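You operate a simulated robot arm through the tools that you are given. There is no shell and no other tool.

The job below is to be done with a simulated robot arm. You get a single attempt, and the scene is never put back.

TASK
Put things in order on the top of the white table. At the end: the green pin stands where the black plug stood; the white bottle stands where the green pin stood; the black plug from the top of the white table stands where the grey carton stood; the grey carton from the top of the white table is in the blue crate; whatever was shut is shut again. Leave all else as you found it, and nothing knocked over. Set down upright: grey carton.

The check looks at the end state, three seconds after you hand in, the way a careful person would. Anything else that was tipped, shoved, dropped, spilled or broken makes it a failure.

THE ROBOT
A 6-joint arm with a two-finger parallel gripper, fixed in place. Base frame: the origin is on the floor under the middle of its stand, x ahead of it, y to its left, z up; the work surface is at about z = 0.86. Units: m, rad, N and s.
With the tool pointing down near the work surface it reaches from about 0.26 to 0.68 m from the base axis. Its first joint turns from -1.152 to 1.152 rad. Payload 2.9 kg.
Tool frame: the origin (TCP) lies between the finger pads and is the grasp point; the fingertips stand 0.03 m ahead of it; z points along the fingers, y is the line along which they close. The gripper opens to 0.11 m. The fingers are 0.02 m wide and 0.01 m thick; the gripper's body (0.048 by 0.112 m) begins 0.055 m behind the TCP.
Orientation is that of the tool frame in the base frame, as a unit quaternion [w, x, y, z]. With the fingers straight down and closing along the base's y, the tool's x points along the base's -x, its y along +y and its z along -z.

THE INTERFACE
- The arm moves only by the tool jog_arm. Its argument "deltas" is text: rows parted by semicolons, each of 7 numbers parted by spaces: the turn, a rotation vector about the tool's x, y, z in rad, then the shift along the tool's x, y, z in m, then the closure, from 0 (fully open) to 1 (shut). In form: rx ry rz tx ty tz fingers; .... A call has 1 to 20 rows; each row shifts and turns the commanded pose from where the row before left it, along the tool's axes as they then stand. Rows are played at 5 a second. More than 0.05 m and 0.15 rad between two rows, or a gripper value outside its range, and nothing of the call is played. Where a pose cannot be reached the arm comes as near as it can. A force on the tool above 40 N (or 10 N above the force at the start of the call, whichever is more), or a blocked arm, ends the call early, and 0.2 s more pass. Each finger travels about 0.108 m/s and halts on what it meets, pressing with about 29 N; the grip force reading is that of the motor and also rises with nothing between the fingers. The clock runs only during rows and for 0.2 s after the last one: add rows that do not move to give the fingers time. It gives the time, the measured TCP pose, the force on the tool (base axes), the opening and the grip force at its end, in the units of the frame above (readings bear some noise), with the torque about the TCP (base axes, N m) and any sound that the robot's microphone picked up.
- Cameras (640 x 400 px; columns grow to the right, rows downward): "scene" is fixed at [0.0551, 0.4181, 1.3949]; the picture's right is [-0.92, -0.39, 0.00], its down [-0.18, 0.43, -0.89] and it looks along [0.34, -0.82, -0.46] (base axes); focal length 370 px, centre (320, 200). "wrist" rides on the gripper at [0.072, 0.017, -0.103] in the tool frame; the picture's right is [-0.23, 0.97, 0.00], its down [-0.76, -0.18, -0.62] and it looks along [-0.61, -0.14, 0.78] (tool axes); focal length 222 px, centre (320, 200). There is no depth. A picture from a camera that has moved, and an enlarged one, comes with that camera's place and axes in the base frame and with its lens.
- grab_frame(camera): a new picture of that camera. It takes no simulated time.
- enlarge(camera, box): a new picture of the part [left, top, right, bottom] of that camera's present view, enlarged. It takes no simulated time.
- close_job(): hands the job in; it is judged then, once.

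Places have to be worked out from the pictures, the camera data and where the tool is seen. Open the gripper and draw the arm clear of the work before you hand the job in, unless the task says otherwise.

The tools are called after ">>>" as a command line: name --argument value ..., lists and objects as JSON in quotes. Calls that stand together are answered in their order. jog_arm: Moves the arm, as the interface text tells. Its arguments: {"type":"object","properties":{"deltas":{"type":"string"}},"required":["deltas"]} The other tools are called the same way: grab_frame (camera) takes a picture; enlarge (camera, box) takes an enlarged picture of a part of a camera's view; close_job () hands the job in.

At the start:

```text
time: 0.0
tcp_pos: [0.3429, -0.1478, 1.1841]
tcp_rot: [0.0, 0.0, 1.0, 0.0]
wrist_force: [0.2, -0.8, -0.1]
ft_torque: [0.0, -0.02, 0.02]
finger_gap: 0.11
gripper_force: 0.1
```

scene: 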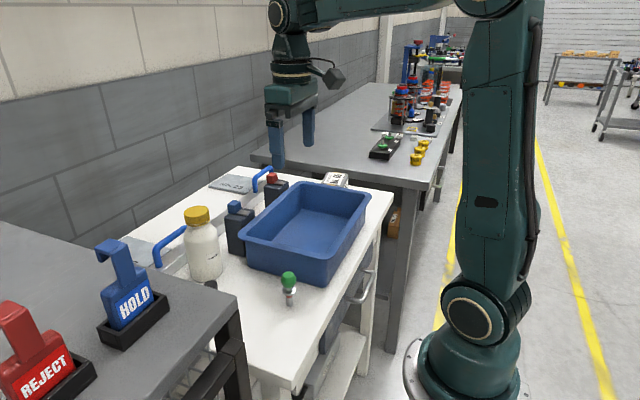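
wrist: 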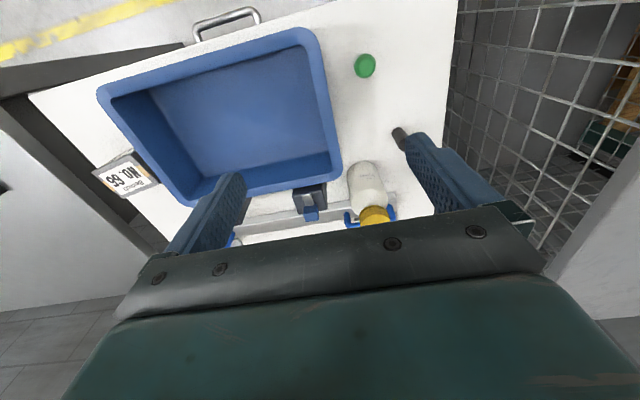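

I begin by looking closely at the scene: the table with crate, bottle, green pin, and dark objects. I enlarge parts to identify the items.

>>> enlarge --camera "scene" --box '[100, 150, 400, 340]'

>>> enlarge --camera "wrist" --box '[80, 0, 480, 250]'

>>> enlarge --camera "scene" --box '[200, 160, 300, 222]'

>>> enlarge --camera "scene" --box '[120, 220, 320, 345]'

```text
2.11 times, centred on (250, 245) of scene
camera zoom: at [0.0551, 0.4181, 1.3949], right [-0.92, -0.39, 0.0], down [-0.18, 0.43, -0.89], along [0.34, -0.82, -0.46], focal length 779 px, centre (467, 105)
```

zoom: 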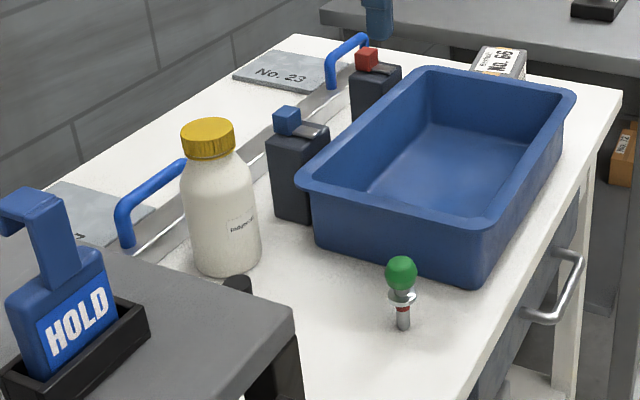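

```text
1.60 times, centred on (280, 125) of wrist
camera zoom: at [0.2693, -0.131, 1.288], right [0.23, 0.97, 0.0], down [0.76, -0.18, 0.62], along [0.61, -0.14, -0.78], focal length 355 px, centre (384, 320)
```

zoom: 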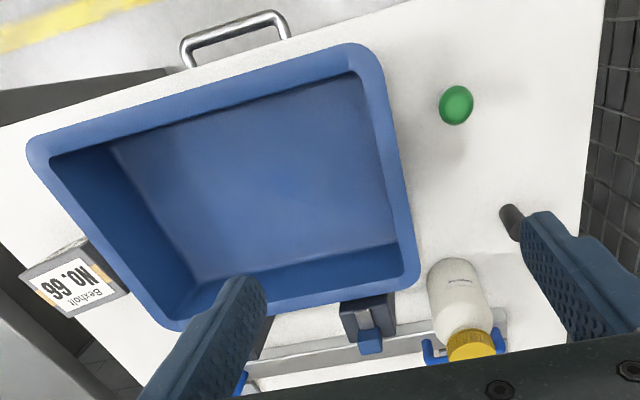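

```text
6.40 times, centred on (250, 191) of scene
camera zoom: at [0.0551, 0.4181, 1.3949], right [-0.92, -0.39, 0.0], down [-0.18, 0.43, -0.89], along [0.34, -0.82, -0.46], focal length 2368 px, centre (768, 258)
```

zoom: 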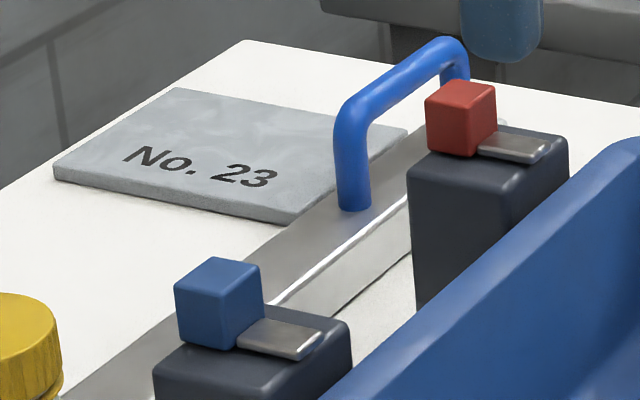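

```text
3.20 times, centred on (220, 282) of scene
camera zoom: at [0.0551, 0.4181, 1.3949], right [-0.92, -0.39, 0.0], down [-0.18, 0.43, -0.89], along [0.34, -0.82, -0.46], focal length 1184 px, centre (640, -64)
```

zoom: 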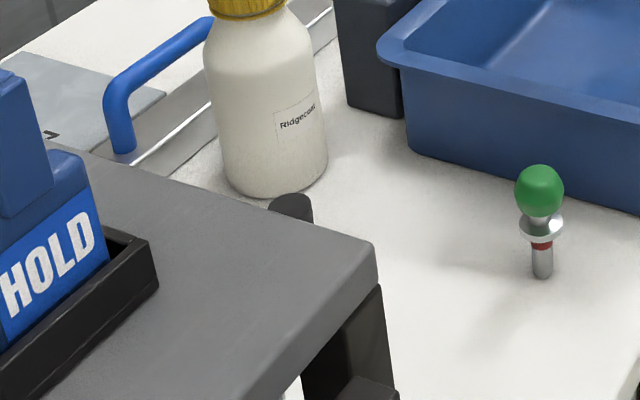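

The pin appears at about (0.33,-0.08), the plug near (0.46,-0.03), and the carton (No. 66) near (0.42,-0.57). I raise the arm a little and turn the tool so the wrist camera can look from other sides.

>>> jog_arm --deltas "0 0 0.15 0 0 -0.02 0; 0 0 0.15 0 0 -0.02 0; 0 0 0.15 0 0 -0.02 0; 0 0 0.15 0 0 -0.02 0; 0 0 0.15 0 0 0 0; 0 0 0.15 0 0 0 0; 0 0 0.15 0 0 0 0; 0 0 0.15 0 0 0 0; 0 0 0.15 0 0 0 0; 0 0 0.15 0 0 0 0; 0 0 0.07 0 0 0 0"

```text
time: 2.4
tcp_pos: [0.341, -0.1481, 1.2637]
tcp_rot: [0.0, 0.708, 0.706, 0.001]
wrist_force: [-0.3, -0.7, -0.9]
ft_torque: [0.0, 0.01, 0.02]
finger_gap: 0.1102
gripper_force: 0.0
```

The tool is turned 90°, with the camera now on the +y side looking toward -y. I take a picture.

>>> grab_frame --camera "wrist"

>>> grab_frame --camera "scene"

```text
taken
camera wrist: at [0.3586, -0.0757, 1.3677], right [0.97, -0.23, 0.0], down [-0.18, -0.76, 0.62], along [-0.14, -0.61, -0.78], focal length 222 px, centre (320, 200)
```

wrist: 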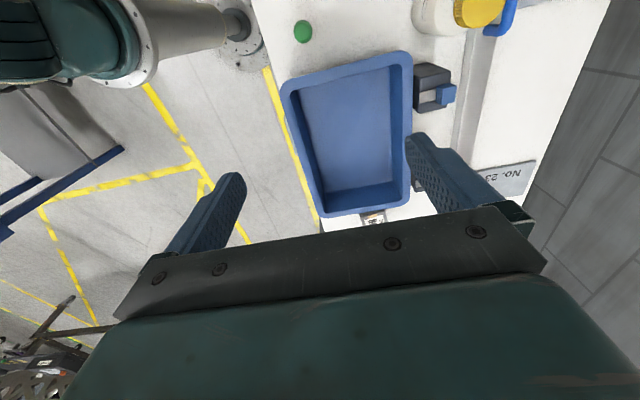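

```text
taken
```

scene: 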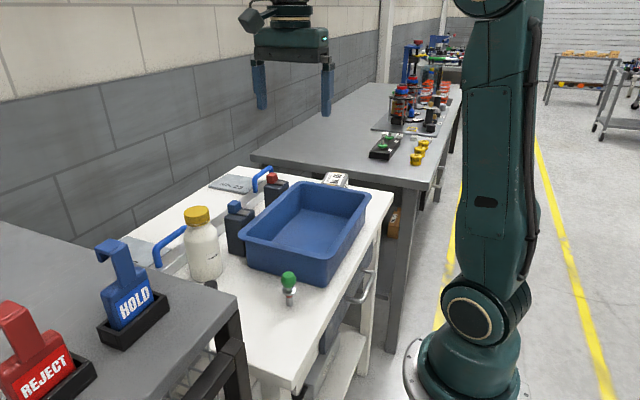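

The carton sits just past the crate's far end. I turn the tool the other way to look from the -y side toward +y, to see the plug and bottle.

>>> jog_arm --deltas "0 0 -0.15 0 0 0 0; 0 0 -0.15 0 0 0 0; 0 0 -0.15 0 0 0 0; 0 0 -0.15 0 0 0 0; 0 0 -0.15 0 0 0 0; 0 0 -0.15 0 0 0 0; 0 0 -0.15 0 0 0 0; 0 0 -0.15 0 0 0 0; 0 0 -0.15 0 0 0 0; 0 0 -0.15 0 0 0 0; 0 0 -0.15 0 0 0 0; 0 0 -0.15 0 0 0 0; 0 0 -0.15 0 0 0 0; 0 0 -0.15 0 0 0 0; 0 0 -0.15 0 0 0 0; 0 0 -0.15 0 0 0 0; 0 0 -0.15 0 0 0 0; 0 0 -0.15 0 0 0 0; 0 0 -0.15 0 0 0 0; 0 0 -0.15 0 0 0 0"

>>> grab_frame --camera "wrist"

```text
time: 6.6
tcp_pos: [0.3418, -0.1471, 1.2642]
tcp_rot: [0.0, -0.657, 0.754, 0.0]
wrist_force: [0.5, -0.1, 0.6]
ft_torque: [0.01, 0.01, 0.01]
finger_gap: 0.11
gripper_force: 0.0
```

```text
taken
camera wrist: at [0.3152, -0.2172, 1.3682], right [-0.93, 0.36, 0.0], down [0.28, 0.73, 0.62], along [0.22, 0.58, -0.78], focal length 222 px, centre (320, 200)
```

wrist: 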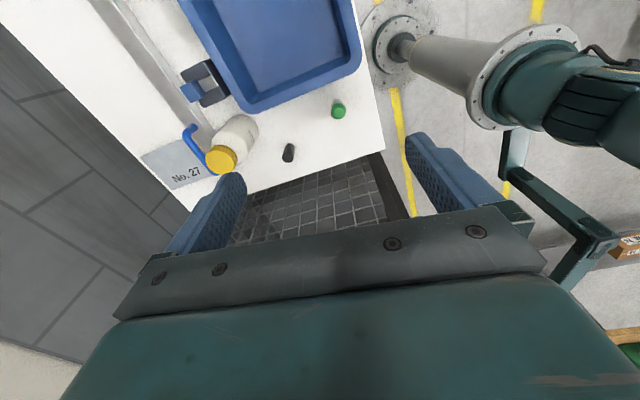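

The plug is at about (0.466,-0.026) and the bottle near (0.55,-0.10). Now I rotate back and move toward the carton for a close look.

>>> jog_arm --deltas "0 0 0.15 0 0 0 0; 0 0 0.15 0 0 0 0; 0 0 0.15 0 0 0 0; 0 0 0.15 0 0 0 0; 0 0 0.15 0 0 0 0; 0 0 0.15 0 0 0 0; 0 0 0.15 0 0 0 0; 0 0 0.15 0 0 0 0; 0 0 0.15 0 0 0 0; 0 0 0.13 0 0 0 0; 0 0 0 0 -0.04 0 0; 0 0 0 0 -0.04 0 0; 0 0 0 0 -0.04 0 0; 0 0 0 0 -0.04 0 0; 0 0 0 0 -0.04 0 0; 0 0 0 0 -0.04 0 0"

>>> grab_frame --camera "wrist"

```text
time: 10.0
tcp_pos: [0.3288, -0.3859, 1.2632]
tcp_rot: [0.0, 0.025, 1.0, 0.0]
wrist_force: [0.2, -0.3, -0.2]
ft_torque: [0.02, 0.0, -0.01]
finger_gap: 0.1101
gripper_force: 0.0
```

```text
taken
camera wrist: at [0.2575, -0.3663, 1.3672], right [0.28, 0.96, 0.0], down [0.75, -0.22, 0.62], along [0.6, -0.17, -0.78], focal length 222 px, centre (320, 200)
```

wrist: 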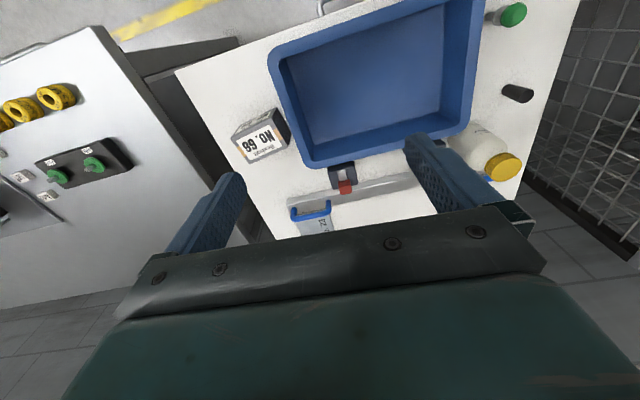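

>>> enlarge --camera "wrist" --box '[200, 80, 360, 180]'

>>> enlarge --camera "wrist" --box '[260, 120, 420, 220]'

```text
4.00 times, centred on (280, 130) of wrist
camera zoom: at [0.2575, -0.3663, 1.3672], right [0.28, 0.96, 0.0], down [0.75, -0.22, 0.62], along [0.6, -0.17, -0.78], focal length 888 px, centre (480, 480)
```

zoom: 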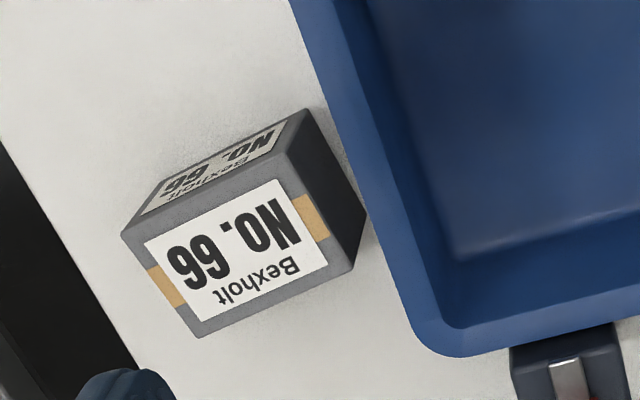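

```text
4.00 times, centred on (340, 170) of wrist
camera zoom: at [0.2575, -0.3663, 1.3672], right [0.28, 0.96, 0.0], down [0.75, -0.22, 0.62], along [0.6, -0.17, -0.78], focal length 888 px, centre (240, 320)
```

zoom: 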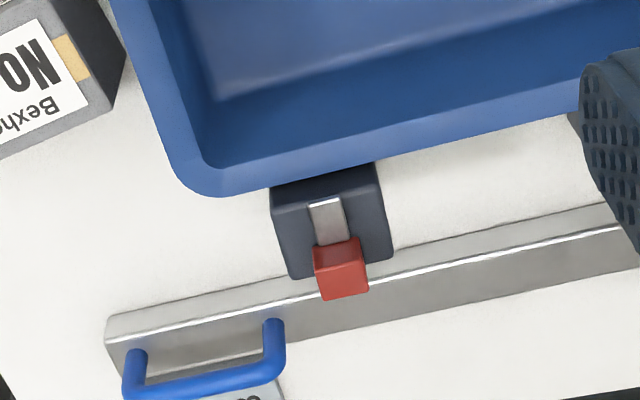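

The carton measures about 0.067×0.098×0.07 m, centred near (0.411,-0.539), yawed ~0.16 rad. Next I move the camera to look closely at the plug, pin and bottle from the -y side.

>>> jog_arm --deltas "0 0 0 -0.016 0.04 0.015 0; 0 0 0 -0.016 0.04 0.015 0; 0 0 0 -0.016 0.04 0.015 0; 0 0 0 -0.016 0.04 0.015 0; 0 0 0 -0.016 0.04 0.015 0; 0 0 0 -0.016 0.04 0.015 0; 0 0 0 -0.016 0.04 0.015 0; 0 0 -0.15 0 0 0 0; 0 0 -0.15 0 0 0 0; 0 0 -0.15 0 0 0 0; 0 0 -0.15 0 0 0 0; 0 0 -0.15 0 0 0 0; 0 0 -0.15 0 0 0 0; 0 0 -0.15 0 0 0 0; 0 0 -0.15 0 0 0 0; 0 0 -0.15 0 0 0 0; 0 0 -0.15 0 0 0 0; 0 0 -0.12 0 0 0 0"

>>> grab_frame --camera "wrist"

>>> enlarge --camera "wrist" --box '[200, 60, 440, 210]'

```text
time: 13.8
tcp_pos: [0.4549, -0.1131, 1.1591]
tcp_rot: [0.001, 0.708, -0.706, 0.001]
wrist_force: [-0.3, -0.8, 0.6]
ft_torque: [0.01, 0.0, 0.01]
finger_gap: 0.1098
gripper_force: 0.0
```

```text
taken
camera wrist: at [0.4384, -0.1857, 1.2626], right [-0.97, 0.23, 0.0], down [0.18, 0.76, 0.62], along [0.14, 0.61, -0.78], focal length 222 px, centre (320, 200)
```

wrist: 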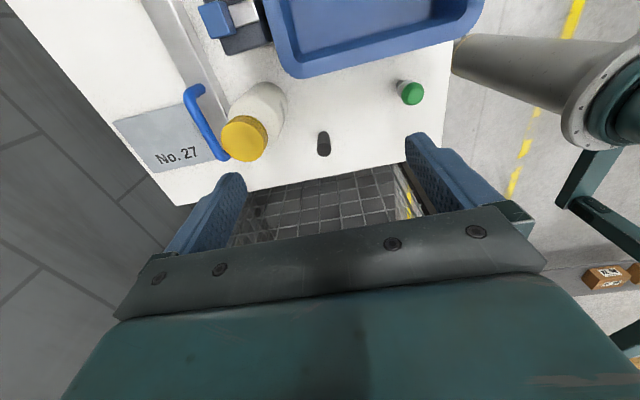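

```text
2.67 times, centred on (320, 135) of wrist
camera zoom: at [0.4384, -0.1857, 1.2626], right [-0.97, 0.23, 0.0], down [0.18, 0.76, 0.62], along [0.14, 0.61, -0.78], focal length 592 px, centre (320, 373)
```

zoom: 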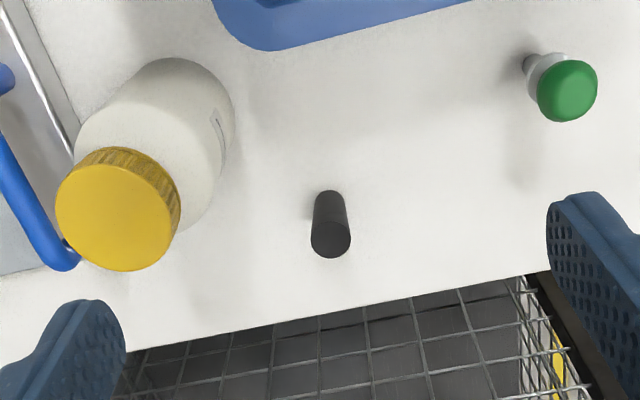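

The plug's top is at about (0.470,-0.020,0.914), the pin at (0.330,-0.081), and the bottle cap top at (0.550,-0.103,1.015). I enlarge the bottle and other items for profile detail.

>>> enlarge --camera "scene" --box '[150, 195, 262, 290]'

>>> enlarge --camera "scene" --box '[260, 260, 320, 315]'

>>> enlarge --camera "wrist" --box '[200, 70, 300, 170]'

>>> enlarge --camera "scene" --box '[300, 160, 400, 230]'

```text
4.21 times, centred on (206, 242) of scene
camera zoom: at [0.0551, 0.4181, 1.3949], right [-0.92, -0.39, 0.0], down [-0.18, 0.43, -0.89], along [0.34, -0.82, -0.46], focal length 1558 px, centre (800, 21)
```

zoom: 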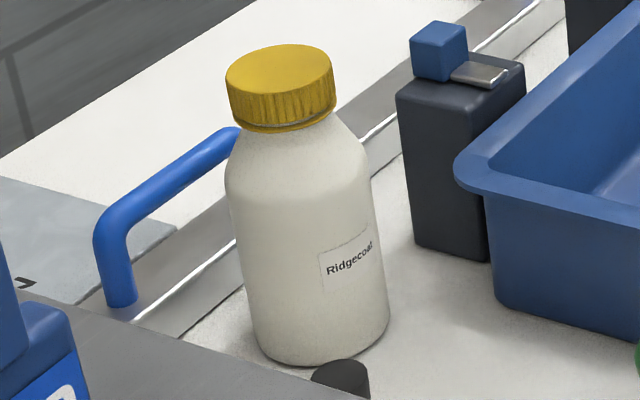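

```text
7.27 times, centred on (290, 288) of scene
camera zoom: at [0.0551, 0.4181, 1.3949], right [-0.92, -0.39, 0.0], down [-0.18, 0.43, -0.89], along [0.34, -0.82, -0.46], focal length 2690 px, centre (538, -436)
```

zoom: 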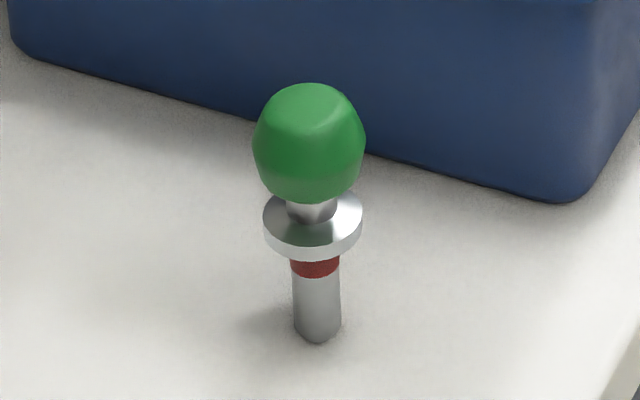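

```text
4.00 times, centred on (250, 120) of wrist
camera zoom: at [0.4384, -0.1857, 1.2626], right [-0.97, 0.23, 0.0], down [0.18, 0.76, 0.62], along [0.14, 0.61, -0.78], focal length 888 px, centre (600, 520)
```

zoom: 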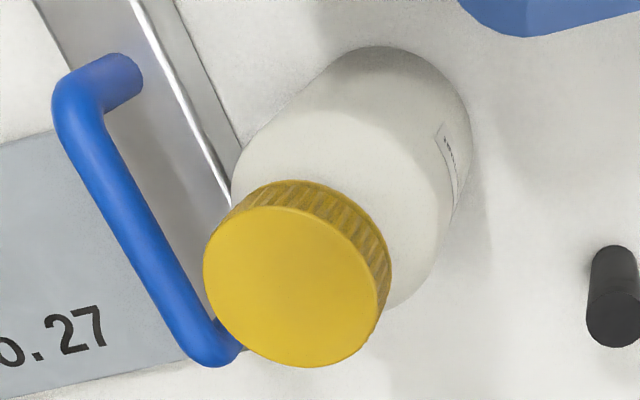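

```text
5.71 times, centred on (350, 195) of scene
camera zoom: at [0.0551, 0.4181, 1.3949], right [-0.92, -0.39, 0.0], down [-0.18, 0.43, -0.89], along [0.34, -0.82, -0.46], focal length 2114 px, centre (149, 229)
```

zoom: 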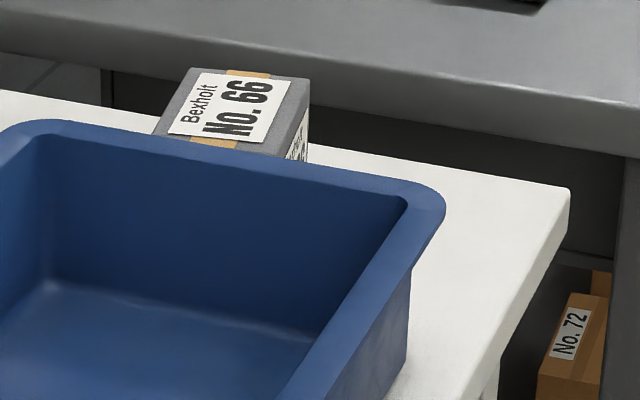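

The items' geometry is clear: bottle body ~0.075 m diameter with cap from z≈0.99 to 1.015, pin with a ~0.03 m head on a ~0.013 m shaft. I'll start with the carton: shift toward -y and rotate so the fingers close across its short side.

>>> jog_arm --deltas "0 0 0 0.04 0 0 0; 0 0 0 0.04 0 0 0; 0 0 0 0.04 0 0 0; 0 0 0 0.04 0 0 0; 0 0 0.15 0 0 0 0; 0 0 0.15 0 0 0 0; 0 0 0.15 0 0 0 0; 0 0 0.15 0 0 0 0; 0 0 0.15 0 0 0 0; 0 0 0.15 0 0 0 0; 0 0 0.15 0 0 0 0; 0 0 0.15 0 0 0 0; 0 0 0.15 0 0 0 0; 0 0 0.15 0 0 0 0; 0 0 0.15 0 0 0 0; 0 0 0.15 0 0 0 0; 0 0 0.15 0 0 0 0; 0 0 0.15 0 0 0 0; 0 0 0.15 0 0 0 0; 0 0 0.15 0 0 0 0"

>>> jog_arm --deltas "0 0 0.145 0 0 0 0; 0 0 0.145 0 0 0 0; 0 0 0.145 0 0 0 0; 0 0 0.145 0 0 0 0; 0 0 0 0 0 0 0"

>>> grab_frame --camera "wrist"

```text
time: 18.0
tcp_pos: [0.456, -0.2726, 1.1595]
tcp_rot: [0.0, 0.405, 0.914, 0.0]
wrist_force: [0.1, 0.7, 0.0]
ft_torque: [0.0, -0.01, -0.04]
finger_gap: 0.11
gripper_force: 0.0
```

```text
time: 19.2
tcp_pos: [0.456, -0.2732, 1.1597]
tcp_rot: [0.0, 0.649, 0.761, 0.001]
wrist_force: [0.2, 0.3, -0.2]
ft_torque: [-0.01, 0.02, 0.0]
finger_gap: 0.1099
gripper_force: 0.0
```

```text
taken
camera wrist: at [0.4608, -0.1992, 1.2631], right [1.0, -0.07, 0.0], down [-0.05, -0.78, 0.62], along [-0.04, -0.62, -0.78], focal length 222 px, centre (320, 200)
```

wrist: 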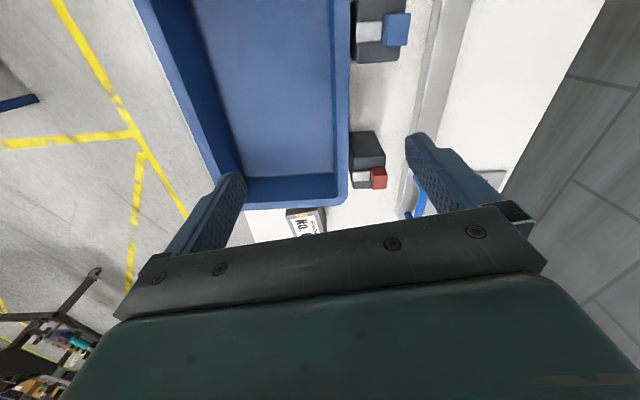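

The orientation is right (θ≈1.41). I translate to above the carton at z≈1.06.

>>> jog_arm --deltas "0 0 0 -0.0364 -0.0125 0.0143 0; 0 0 0 -0.0364 -0.0125 0.0143 0; 0 0 0 -0.0364 -0.0125 0.0143 0; 0 0 0 -0.0364 -0.0125 0.0143 0; 0 0 0 -0.0364 -0.0125 0.0143 0; 0 0 0 -0.0364 -0.0125 0.0143 0; 0 0 0 -0.0364 -0.0125 0.0143 0; 0 0 0 0 0 0 0"

>>> grab_frame --camera "wrist"

>>> enlarge --camera "scene" --box '[280, 60, 440, 220]'

```text
time: 21.0
tcp_pos: [0.3932, -0.5199, 1.0592]
tcp_rot: [0.0, 0.648, 0.762, 0.0]
wrist_force: [-1.5, 0.2, -0.3]
ft_torque: [0.01, 0.02, 0.01]
finger_gap: 0.1099
gripper_force: 0.1
out of reach, approached as far as the arm can: row 6, 7
```

```text
taken
camera wrist: at [0.3984, -0.4458, 1.1624], right [1.0, -0.07, 0.0], down [-0.05, -0.78, 0.62], along [-0.04, -0.62, -0.78], focal length 222 px, centre (320, 200)
```

wrist: 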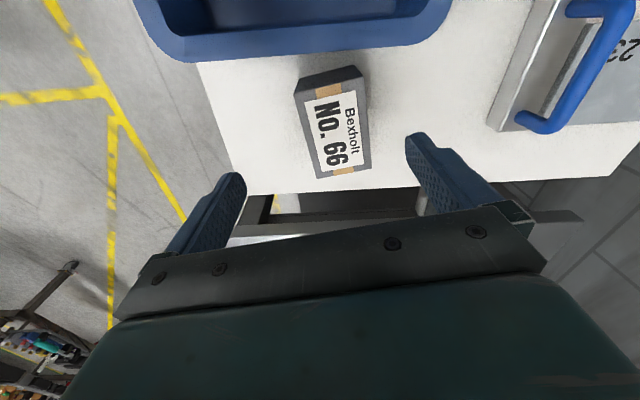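

```text
2.50 times, centred on (360, 140) of scene
camera zoom: at [0.0551, 0.4181, 1.3949], right [-0.92, -0.39, 0.0], down [-0.18, 0.43, -0.89], along [0.34, -0.82, -0.46], focal length 925 px, centre (220, 350)
```

zoom: 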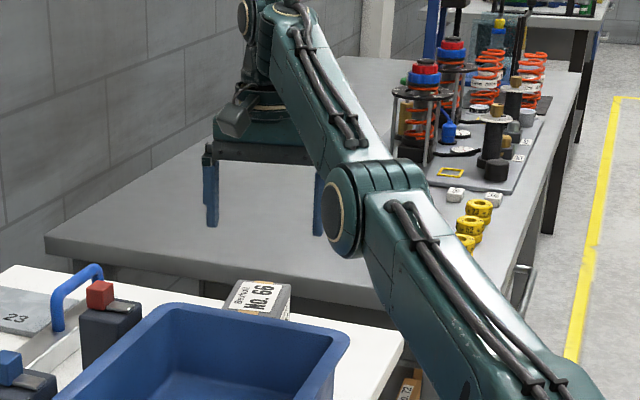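

The arm can't reach out far at this height, but the carton is in good view. I enlarge to refine its position.

>>> enlarge --camera "wrist" --box '[260, 50, 420, 200]'

```text
2.67 times, centred on (340, 125) of wrist
camera zoom: at [0.3984, -0.4458, 1.1624], right [1.0, -0.07, 0.0], down [-0.05, -0.78, 0.62], along [-0.04, -0.62, -0.78], focal length 592 px, centre (267, 400)
```

zoom: 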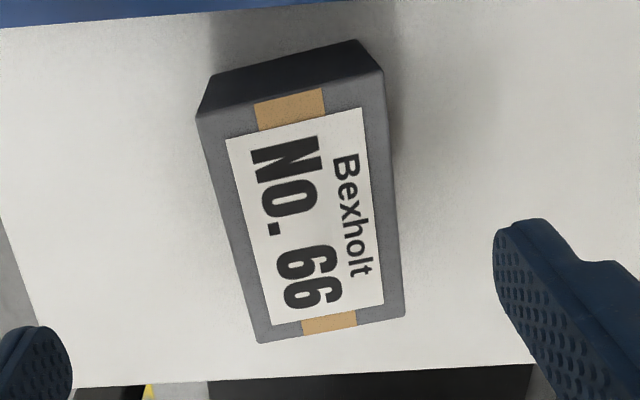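

Refined: carton centre (0.410,-0.5395), top z≈0.935, yaw ≈0.145 rad. I descend to z≈0.98 (tips still above the carton) with a tiny yaw trim and see where the arm ends up.

>>> jog_arm --deltas "0 0 0.015 0 0 0.03 0; 0 0 0 0 0 0.03 0; 0 0 0 0 0 0.02 0; 0 0 0 0 0 0 0"

```text
time: 22.0
tcp_pos: [0.4067, -0.5308, 0.982]
tcp_rot: [-0.001, 0.653, 0.757, 0.0]
wrist_force: [0.5, -1.3, 0.2]
ft_torque: [-0.01, 0.0, 0.02]
finger_gap: 0.1102
gripper_force: 0.1
out of reach, approached as far as the arm can: row 1, 2, 3
```

The arm now sits at (0.407,-0.531,0.982), radius 0.669, and the commanded point is retained so it gets nearer as it descends. I check the fingers' alignment before going down.

>>> grab_frame --camera "wrist"

>>> enlarge --camera "scene" --box '[280, 100, 400, 220]'

```text
taken
camera wrist: at [0.413, -0.458, 1.0858], right [1.0, -0.08, 0.0], down [-0.06, -0.78, 0.62], along [-0.05, -0.62, -0.78], focal length 222 px, centre (320, 200)
```

wrist: 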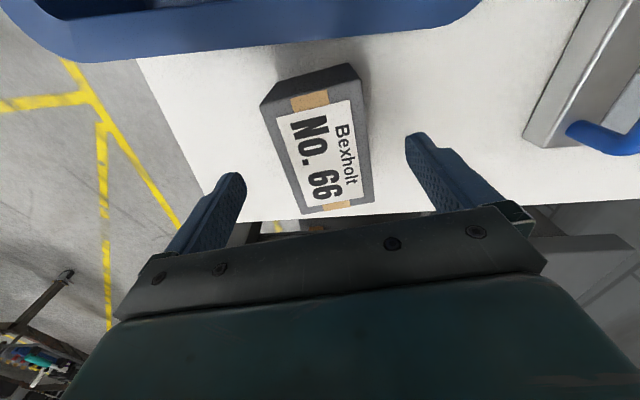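

```text
3.33 times, centred on (340, 160) of scene
camera zoom: at [0.0551, 0.4181, 1.3949], right [-0.92, -0.39, 0.0], down [-0.18, 0.43, -0.89], along [0.34, -0.82, -0.46], focal length 1233 px, centre (253, 333)
```

zoom: 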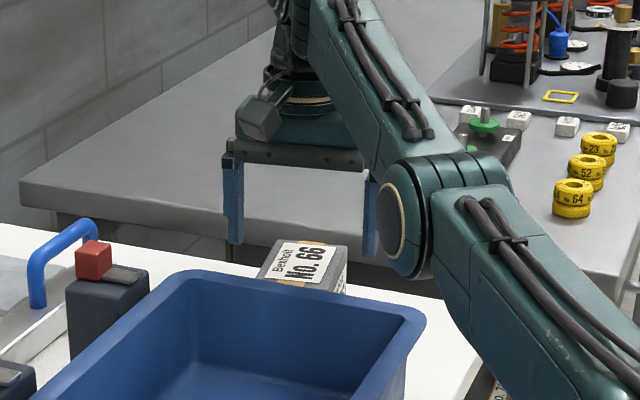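

Alignment looks good: the carton lies between the fingers. The elbow sits around (0.26,-0.34,1.08), above the crate rim (~0.94). I descend 0.04 and check.

>>> jog_arm --deltas "0 0 0 0 0 0.02 0; 0 0 0 0 0 0.02 0; 0 0 0 0 0 0 0"

>>> enlarge --camera "scene" --box '[260, 100, 420, 260]'

>>> grab_frame --camera "wrist"

```text
time: 22.8
tcp_pos: [0.4086, -0.5383, 0.944]
tcp_rot: [0.0, 0.653, 0.757, 0.0]
wrist_force: [-0.2, 0.0, 0.9]
ft_torque: [-0.01, 0.01, -0.01]
finger_gap: 0.11
gripper_force: 0.1
out of reach, approached as far as the arm can: row 1
```

```text
2.50 times, centred on (340, 180) of scene
camera zoom: at [0.0551, 0.4181, 1.3949], right [-0.92, -0.39, 0.0], down [-0.18, 0.43, -0.89], along [0.34, -0.82, -0.46], focal length 925 px, centre (270, 250)
```

zoom: 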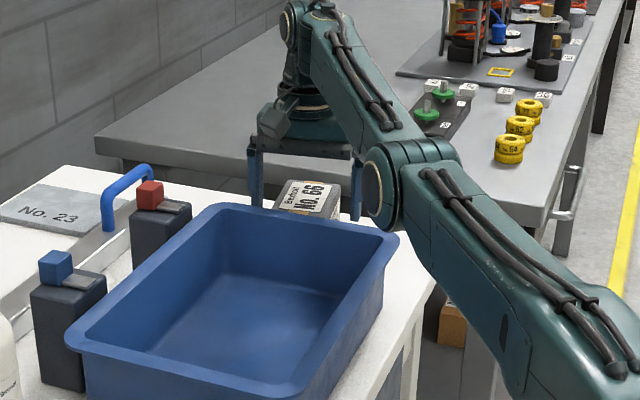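

```text
taken
camera wrist: at [0.4153, -0.4639, 1.0461], right [1.0, -0.08, 0.0], down [-0.06, -0.78, 0.62], along [-0.05, -0.62, -0.78], focal length 222 px, centre (320, 200)
```

wrist: 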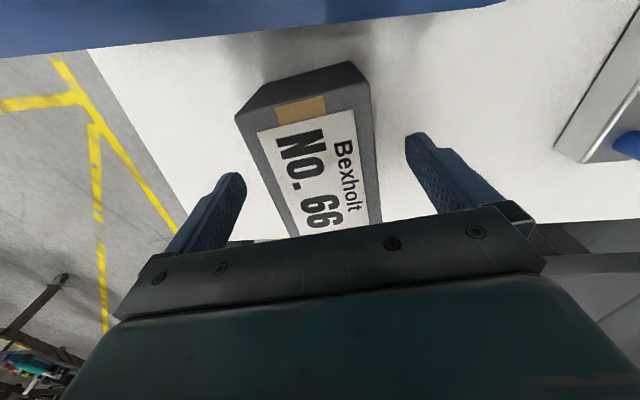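

The TCP is now at (0.4086,-0.5383), right over the carton centre, and the elbow has clearance. I lower to z≈0.905 and close gently.

>>> jog_arm --deltas "0 0 0 0 0 0.013 0; 0 0 0 0 0 0.013 0; 0 0 0 0 0 0.012 0; 0 0 0 0 0 0 0"

>>> grab_frame --camera "wrist"

```text
time: 23.8
tcp_pos: [0.4125, -0.5403, 0.9053]
tcp_rot: [-0.001, 0.654, 0.757, 0.001]
wrist_force: [-0.1, 0.3, -0.4]
ft_torque: [0.0, 0.0, 0.03]
finger_gap: 0.1101
gripper_force: 0.1
out of reach, approached as far as the arm can: row 1
```

```text
taken
camera wrist: at [0.4186, -0.4659, 1.0085], right [1.0, -0.08, 0.0], down [-0.06, -0.78, 0.62], along [-0.05, -0.62, -0.78], focal length 222 px, centre (320, 200)
```

wrist: 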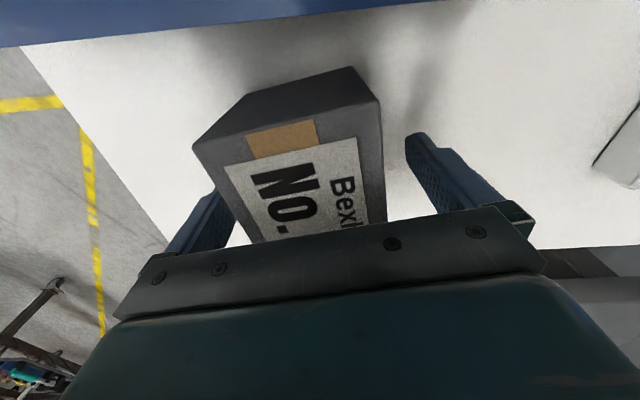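

The carton sits between the fingers. I close the gripper in steps.

>>> jog_arm --deltas "0 0 0 0 0 0 0.2; 0 0 0 0 0 0 0.3; 0 0 0 0 0 0 0.38; 0 0 0 0 0 0 0.45; 0 0 0 0 0 0 0.55; 0 0 0 0 0 0 0.7; 0 0 0 0 0 0 0.7"

```text
time: 25.4
tcp_pos: [0.4128, -0.5411, 0.9043]
tcp_rot: [0.0, 0.653, 0.757, 0.001]
wrist_force: [-1.7, -0.3, 1.0]
ft_torque: [0.01, -0.07, 0.03]
finger_gap: 0.0678
gripper_force: 28.9
```

Gripped at 0.068 m. I lift straight a little, then upward while drawing in toward -x to stay inside reach and away from the crate.

>>> jog_arm --deltas "0 0 0 0 0 -0.01 0.7; 0 0 0 0 0 -0.01 0.7; 0 0 0 0 -0.01 -0.02 0.7; 0 0 0 0 -0.01 -0.02 0.7; 0 0 0 0 -0.015 -0.02 0.7; 0 0 0 0 -0.015 -0.02 0.7; 0 0 0 0 -0.01 -0.02 0.7; 0 0 0 0 0 0 0.7"

>>> grab_frame --camera "wrist"

>>> grab_frame --camera "scene"

```text
time: 27.2
tcp_pos: [0.3574, -0.5552, 1.0271]
tcp_rot: [-0.001, 0.653, 0.757, -0.001]
wrist_force: [-0.2, 0.8, -2.1]
ft_torque: [0.02, 0.01, 0.01]
finger_gap: 0.068
gripper_force: 28.8
out of reach, approached as far as the arm can: row 3, 5
```

```text
taken
camera wrist: at [0.3628, -0.4811, 1.1307], right [1.0, -0.08, 0.0], down [-0.06, -0.78, 0.62], along [-0.05, -0.62, -0.78], focal length 222 px, centre (320, 200)
```

wrist: 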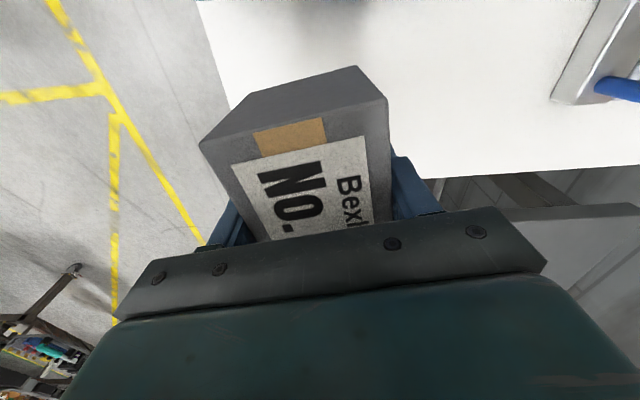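

```text
taken
```

scene: 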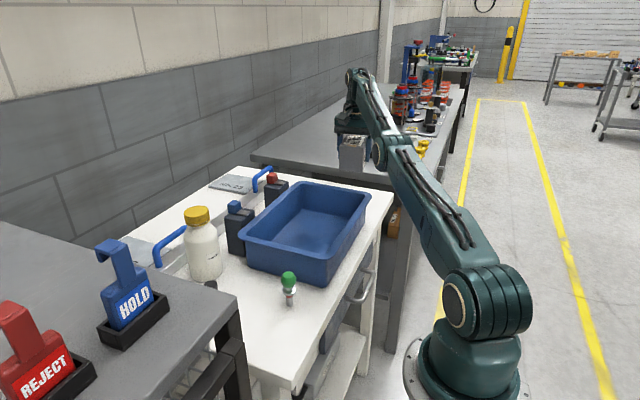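

The carton is held firmly (~0.2 kg), its bottom about 4 cm above the crate rim. I carry it over the crate's middle (0.378,-0.30).

>>> jog_arm --deltas "0 0 0 0.0356 0.0083 -0.003 0.7; 0 0 0 0.0356 0.0083 -0.003 0.7; 0 0 0 0.0356 0.0083 -0.003 0.7; 0 0 0 0.0356 0.0083 0 0.7; 0 0 0 0.0356 0.0083 0 0.7; 0 0 0 0.0356 0.0083 0 0.7; 0 0 0 0.0356 0.0083 0 0.7; 0 0 0 0 0 0 0.7"

>>> grab_frame --camera "wrist"

>>> grab_frame --camera "scene"

```text
time: 29.0
tcp_pos: [0.3785, -0.2989, 1.0351]
tcp_rot: [0.0, 0.654, 0.756, 0.0]
wrist_force: [0.6, 0.3, -3.0]
ft_torque: [0.04, 0.02, 0.02]
finger_gap: 0.068
gripper_force: 29.0
out of reach, approached as far as the arm can: row 1
```

```text
taken
camera wrist: at [0.3851, -0.2257, 1.1393], right [1.0, -0.08, 0.0], down [-0.07, -0.78, 0.62], along [-0.05, -0.62, -0.78], focal length 222 px, centre (320, 200)
```

wrist: 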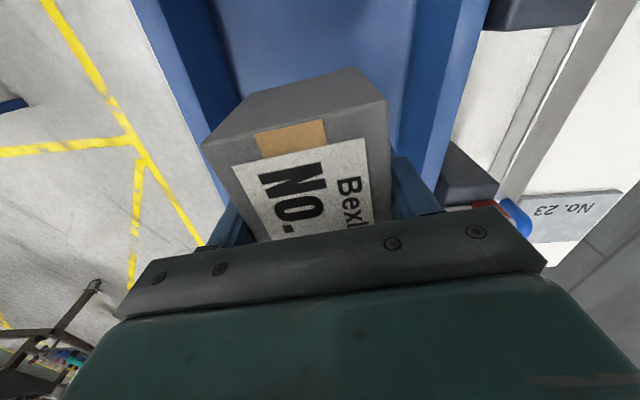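

```text
taken
```

scene: 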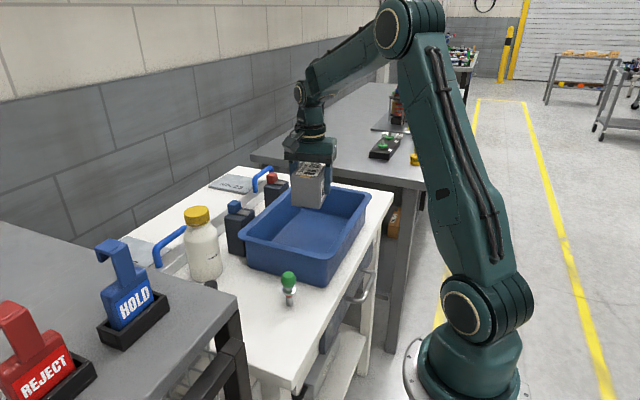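

The carton hangs over the crate's interior. I lower to just above the floor of the crate.

>>> jog_arm --deltas "0 0 0 0 0 0.025 0.7; 0 0 0 0 0 0.025 0.7; 0 0 0 0 0 0.025 0.7; 0 0 0 0 0 0.025 0.7; 0 0 0 0 0 0.008 0.7; 0 0 0 0 0 0 0.7"

>>> enlarge --camera "scene" --box '[220, 140, 400, 290]'

```text
time: 30.4
tcp_pos: [0.3799, -0.2986, 0.9248]
tcp_rot: [-0.001, 0.653, 0.757, 0.0]
wrist_force: [-0.3, -0.1, -3.0]
ft_torque: [-0.01, -0.04, 0.01]
finger_gap: 0.0678
gripper_force: 28.9
```

```text
2.67 times, centred on (310, 215) of scene
camera zoom: at [0.0551, 0.4181, 1.3949], right [-0.92, -0.39, 0.0], down [-0.18, 0.43, -0.89], along [0.34, -0.82, -0.46], focal length 986 px, centre (347, 160)
```

zoom: 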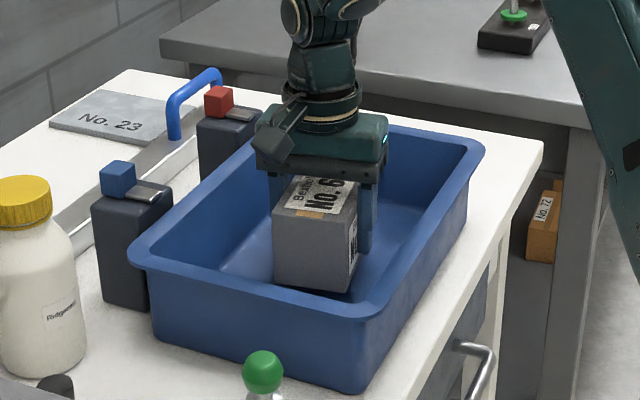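

The carton is just above the crate floor. I lower in small steps while watching the vertical force.

>>> jog_arm --deltas "0 0 0 0 0 0.003 0.7; 0 0 0 0 0 0.003 0.7; 0 0 0 0 0 0 0.7"

```text
time: 31.2
tcp_pos: [0.3778, -0.2975, 0.9212]
tcp_rot: [0.0, 0.653, 0.757, -0.001]
wrist_force: [-0.7, 0.8, -2.7]
ft_torque: [0.0, -0.01, 0.03]
finger_gap: 0.0677
gripper_force: 29.1
```

>>> jog_arm --deltas "0 0 0 0 0 0.003 0.7; 0 0 0 0 0 0 0.7"

```text
time: 31.8
tcp_pos: [0.3784, -0.2977, 0.9174]
tcp_rot: [0.001, 0.654, 0.757, 0.0]
wrist_force: [-0.4, 0.1, -2.8]
ft_torque: [0.0, 0.02, 0.03]
finger_gap: 0.0677
gripper_force: 29.1
```

Still no contact (force unchanged at about -2.8 N). I continue lowering.

>>> jog_arm --deltas "0 0 0 0 0 0.003 0.7; 0 0 0 0 0 0 0.7"

>>> jog_arm --deltas "0 0 0 0 0 0.002 0.7; 0 0 0 0 0 0 0.7"

```text
time: 32.4
tcp_pos: [0.3787, -0.2993, 0.9141]
tcp_rot: [-0.001, 0.653, 0.757, 0.0]
wrist_force: [-0.7, -1.0, -3.1]
ft_torque: [-0.01, 0.01, 0.02]
finger_gap: 0.0678
gripper_force: 29.4
```

```text
time: 33.0
tcp_pos: [0.3783, -0.2978, 0.9135]
tcp_rot: [0.0, 0.653, 0.757, 0.0]
wrist_force: [0.7, -0.3, -2.4]
ft_torque: [0.03, -0.01, -0.02]
finger_gap: 0.0679
gripper_force: 28.8
```

>>> jog_arm --deltas "0 0 0 0 0 0.002 0.7; 0 0 0 0 0 0 0.7"

>>> jog_arm --deltas "0 0 0 0 0 0.002 0.7; 0 0 0 0 0 0 0.7"

```text
time: 33.6
tcp_pos: [0.378, -0.2984, 0.9097]
tcp_rot: [0.001, 0.653, 0.757, -0.001]
wrist_force: [-0.7, 0.1, -3.4]
ft_torque: [-0.02, -0.03, -0.03]
finger_gap: 0.0678
gripper_force: 29.4
```

```text
time: 34.2
tcp_pos: [0.3786, -0.2989, 0.9097]
tcp_rot: [0.001, 0.653, 0.757, 0.0]
wrist_force: [-0.8, 1.5, 9.3]
ft_torque: [0.52, 0.43, -0.01]
finger_gap: 0.0678
gripper_force: 29.2
```

The floor is felt (+9 N). I release gently and open.

>>> jog_arm --deltas "0 0 0 0 0 0 0.38; 0 0 0 0 0 0 0.36; 0 0 0 0 0 0 0.33; 0 0 0 0 0 0 0.25; 0 0 0 0 0 0 0.15; 0 0 0 0 0 0 0.15"

>>> enlarge --camera "scene" --box '[220, 140, 400, 290]'

```text
time: 35.6
tcp_pos: [0.3773, -0.2989, 0.9088]
tcp_rot: [0.0, 0.654, 0.757, 0.0]
wrist_force: [0.2, 0.4, 1.0]
ft_torque: [0.0, -0.03, 0.0]
finger_gap: 0.0936
gripper_force: 0.1
```

```text
2.67 times, centred on (310, 215) of scene
camera zoom: at [0.0551, 0.4181, 1.3949], right [-0.92, -0.39, 0.0], down [-0.18, 0.43, -0.89], along [0.34, -0.82, -0.46], focal length 986 px, centre (347, 160)
```

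zoom: 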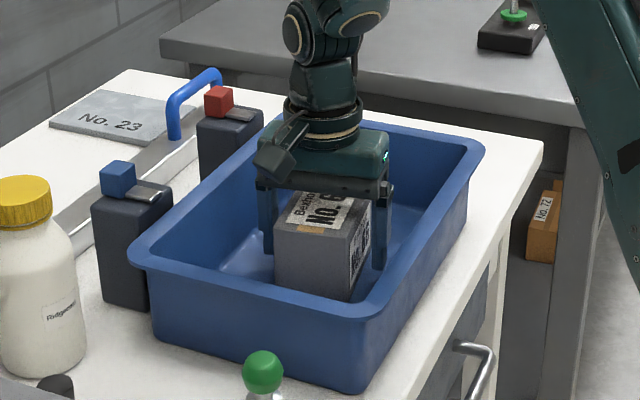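

The carton stands upright in the crate and is released. I rise straight up.

>>> jog_arm --deltas "0 0 0 0 0 -0.02 0.15; 0 0 0 0 0 -0.03 0.15; 0 0 0 0 0 -0.04 0.15; 0 0 0 0 0 -0.04 0.15; 0 0 0 0 0 -0.04 0.15; 0 0 0 0 0 -0.04 0.15; 0 0 0 0 0 -0.03 0.15; 0 0 0 0 0 0 0.15"

>>> grab_frame --camera "wrist"

>>> grab_frame --camera "scene"

```text
time: 37.4
tcp_pos: [0.3774, -0.2977, 1.1499]
tcp_rot: [-0.001, 0.654, 0.757, 0.0]
wrist_force: [0.5, -0.8, -0.4]
ft_torque: [0.01, 0.03, 0.0]
finger_gap: 0.0936
gripper_force: 0.1
```

```text
taken
camera wrist: at [0.3832, -0.2248, 1.2535], right [1.0, -0.08, 0.0], down [-0.06, -0.78, 0.62], along [-0.05, -0.62, -0.78], focal length 222 px, centre (320, 200)
```

wrist: 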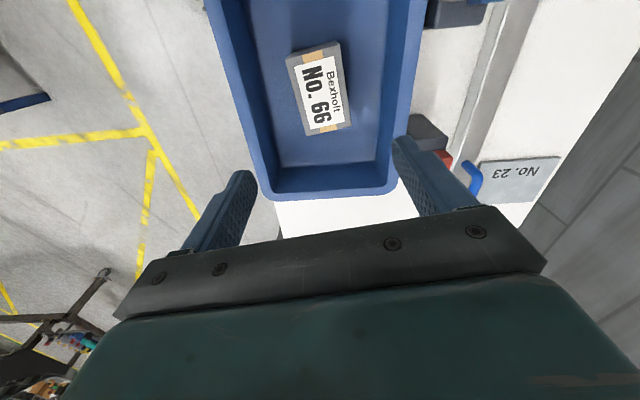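

```text
taken
```

scene: 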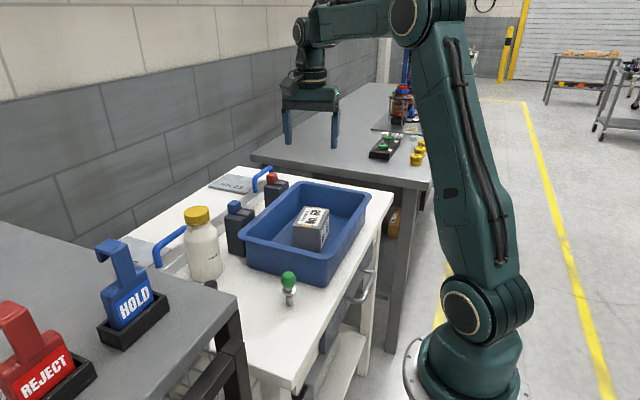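

The carton is in place and everything else is undisturbed. I now rotate to θ=0 and move over the plug at (0.470,-0.020), partly closing the fingers to ~0.06 m.

>>> jog_arm --deltas "0 0 -0.142 0 0 0 0.3; 0 0 -0.142 0 0 0 0.45; 0 0 -0.142 0 0 0 0.45; 0 0 -0.142 0 0 0 0.45; 0 0 -0.142 0 0 0 0.45; 0 0 -0.142 0 0 0 0.45; 0 0 -0.142 0 0 0 0.45; 0 0 -0.142 0 0 0 0.45; 0 0 -0.142 0 0 0 0.45; 0 0 -0.142 0 0 0 0.45; 0 0 0 -0.013 0.0397 0 0.45; 0 0 0 -0.013 0.0397 0 0.45; 0 0 0 -0.013 0.0397 0 0.45; 0 0 0 -0.013 0.0397 0 0.45; 0 0 0 -0.013 0.0397 0 0.45; 0 0 0 -0.013 0.0397 0 0.45; 0 0 0 -0.013 0.0397 0 0.45; 0 0 0 0 0 0 0.45"

>>> grab_frame --camera "wrist"

>>> grab_frame --camera "scene"

```text
time: 41.2
tcp_pos: [0.4701, -0.0226, 1.1487]
tcp_rot: [0.0, 0.002, 1.0, -0.001]
wrist_force: [0.1, -0.1, -0.3]
ft_torque: [0.02, -0.01, 0.01]
finger_gap: 0.0604
gripper_force: 0.1
```

```text
taken
camera wrist: at [0.3977, -0.0055, 1.2522], right [0.23, 0.97, 0.0], down [0.76, -0.18, 0.62], along [0.61, -0.14, -0.78], focal length 222 px, centre (320, 200)
```

wrist: 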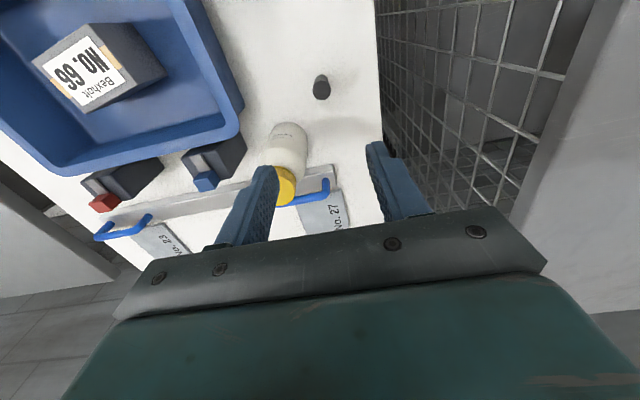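

```text
taken
```

scene: 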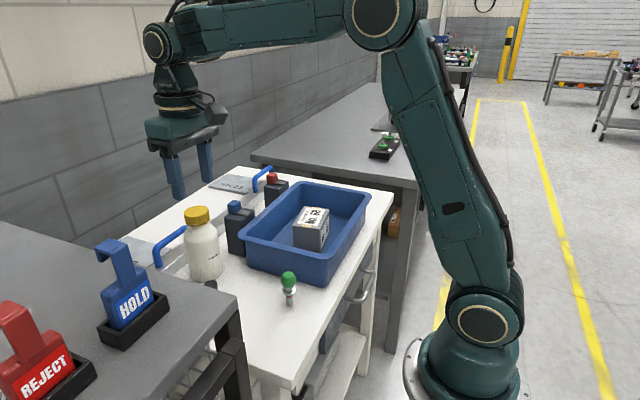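

The neighbouring HOLD table's edge works out to y≈0.153 at z≈1.095, so there is room. I enlarge the plug to refine its position.

>>> enlarge --camera "wrist" --box '[270, 50, 370, 112]'

>>> enlarge --camera "scene" --box '[190, 265, 250, 302]'

```text
6.40 times, centred on (320, 81) of wrist
camera zoom: at [0.3977, -0.0055, 1.2522], right [0.23, 0.97, 0.0], down [0.76, -0.18, 0.62], along [0.61, -0.14, -0.78], focal length 1422 px, centre (320, 962)
```

zoom: 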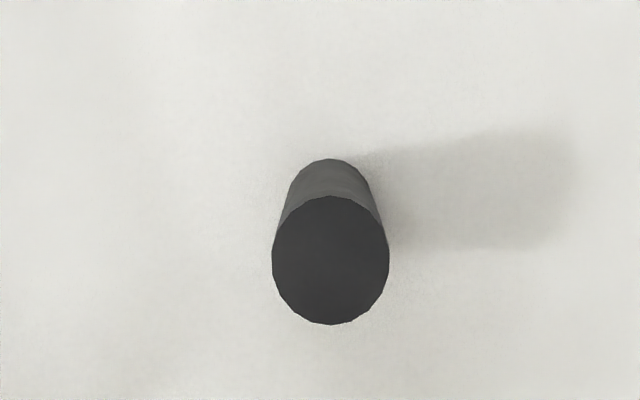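

```text
10.67 times, centred on (220, 284) of scene
camera zoom: at [0.0551, 0.4181, 1.3949], right [-0.92, -0.39, 0.0], down [-0.18, 0.43, -0.89], along [0.34, -0.82, -0.46], focal length 3946 px, centre (1387, -691)
```

zoom: 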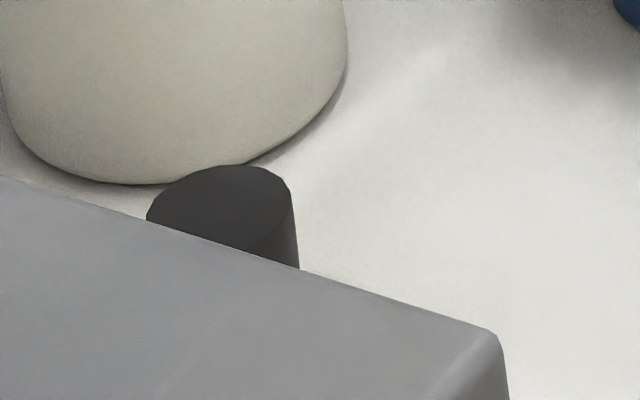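

Plug refined to (0.4704,-0.0203), diameter ~0.025, top z≈0.91. I trim y slightly and descend to z≈0.95, just above the plug, and check.

>>> jog_arm --deltas "0 0 0 0 0.0022 0.03 0.45; 0 0 0 0 0 0.035 0.45; 0 0 0 0 0 0.035 0.45; 0 0 0 0 0 0.035 0.45; 0 0 0 0 0 0.035 0.45; 0 0 0 0 0 0.025 0.45; 0 0 0 0 0 0 0.45"

>>> grab_frame --camera "wrist"

>>> enlarge --camera "scene" --box '[120, 150, 300, 310]'

```text
time: 42.8
tcp_pos: [0.4714, -0.0203, 0.9546]
tcp_rot: [0.0, 0.002, 1.0, -0.001]
wrist_force: [0.3, -0.2, 0.1]
ft_torque: [-0.01, 0.02, 0.0]
finger_gap: 0.0604
gripper_force: 0.1
```

```text
taken
camera wrist: at [0.3992, -0.0032, 1.0578], right [0.23, 0.97, 0.0], down [0.76, -0.18, 0.62], along [0.61, -0.14, -0.78], focal length 222 px, centre (320, 200)
```

wrist: 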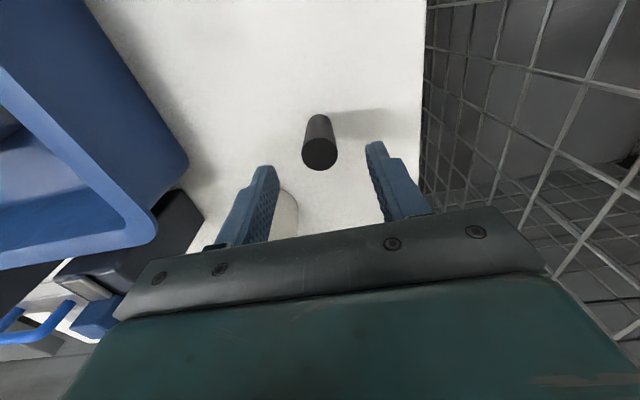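

```text
2.50 times, centred on (210, 230) of scene
camera zoom: at [0.0551, 0.4181, 1.3949], right [-0.92, -0.39, 0.0], down [-0.18, 0.43, -0.89], along [0.34, -0.82, -0.46], focal length 925 px, centre (595, 125)
```

zoom: 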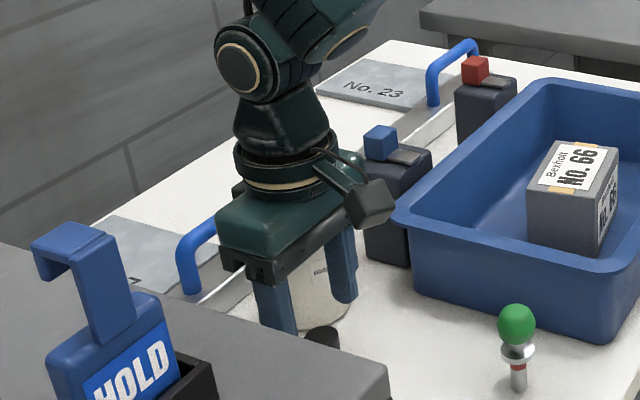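

The plug is centred between the fingers. I descend to z≈0.897 and close.

>>> jog_arm --deltas "0 0 0 0 0 0.02 0.45; 0 0 0 0 0 0.02 0.45; 0 0 0 0 0 0.017 0.45; 0 0 0 0 0 0 0.45; 0 0 0 0 0 0 0.6; 0 0 0 0 0 0 0.7; 0 0 0 0 0 0 0.76; 0 0 0 0 0 0 0.82; 0 0 0 0 0 0 0.9; 0 0 0 0 0 0 0.9"

```text
time: 45.0
tcp_pos: [0.4717, -0.019, 0.8999]
tcp_rot: [0.0, 0.002, 1.0, 0.0]
wrist_force: [0.3, -0.2, -0.4]
ft_torque: [0.0, 0.01, 0.0]
finger_gap: 0.0246
gripper_force: 29.3
```

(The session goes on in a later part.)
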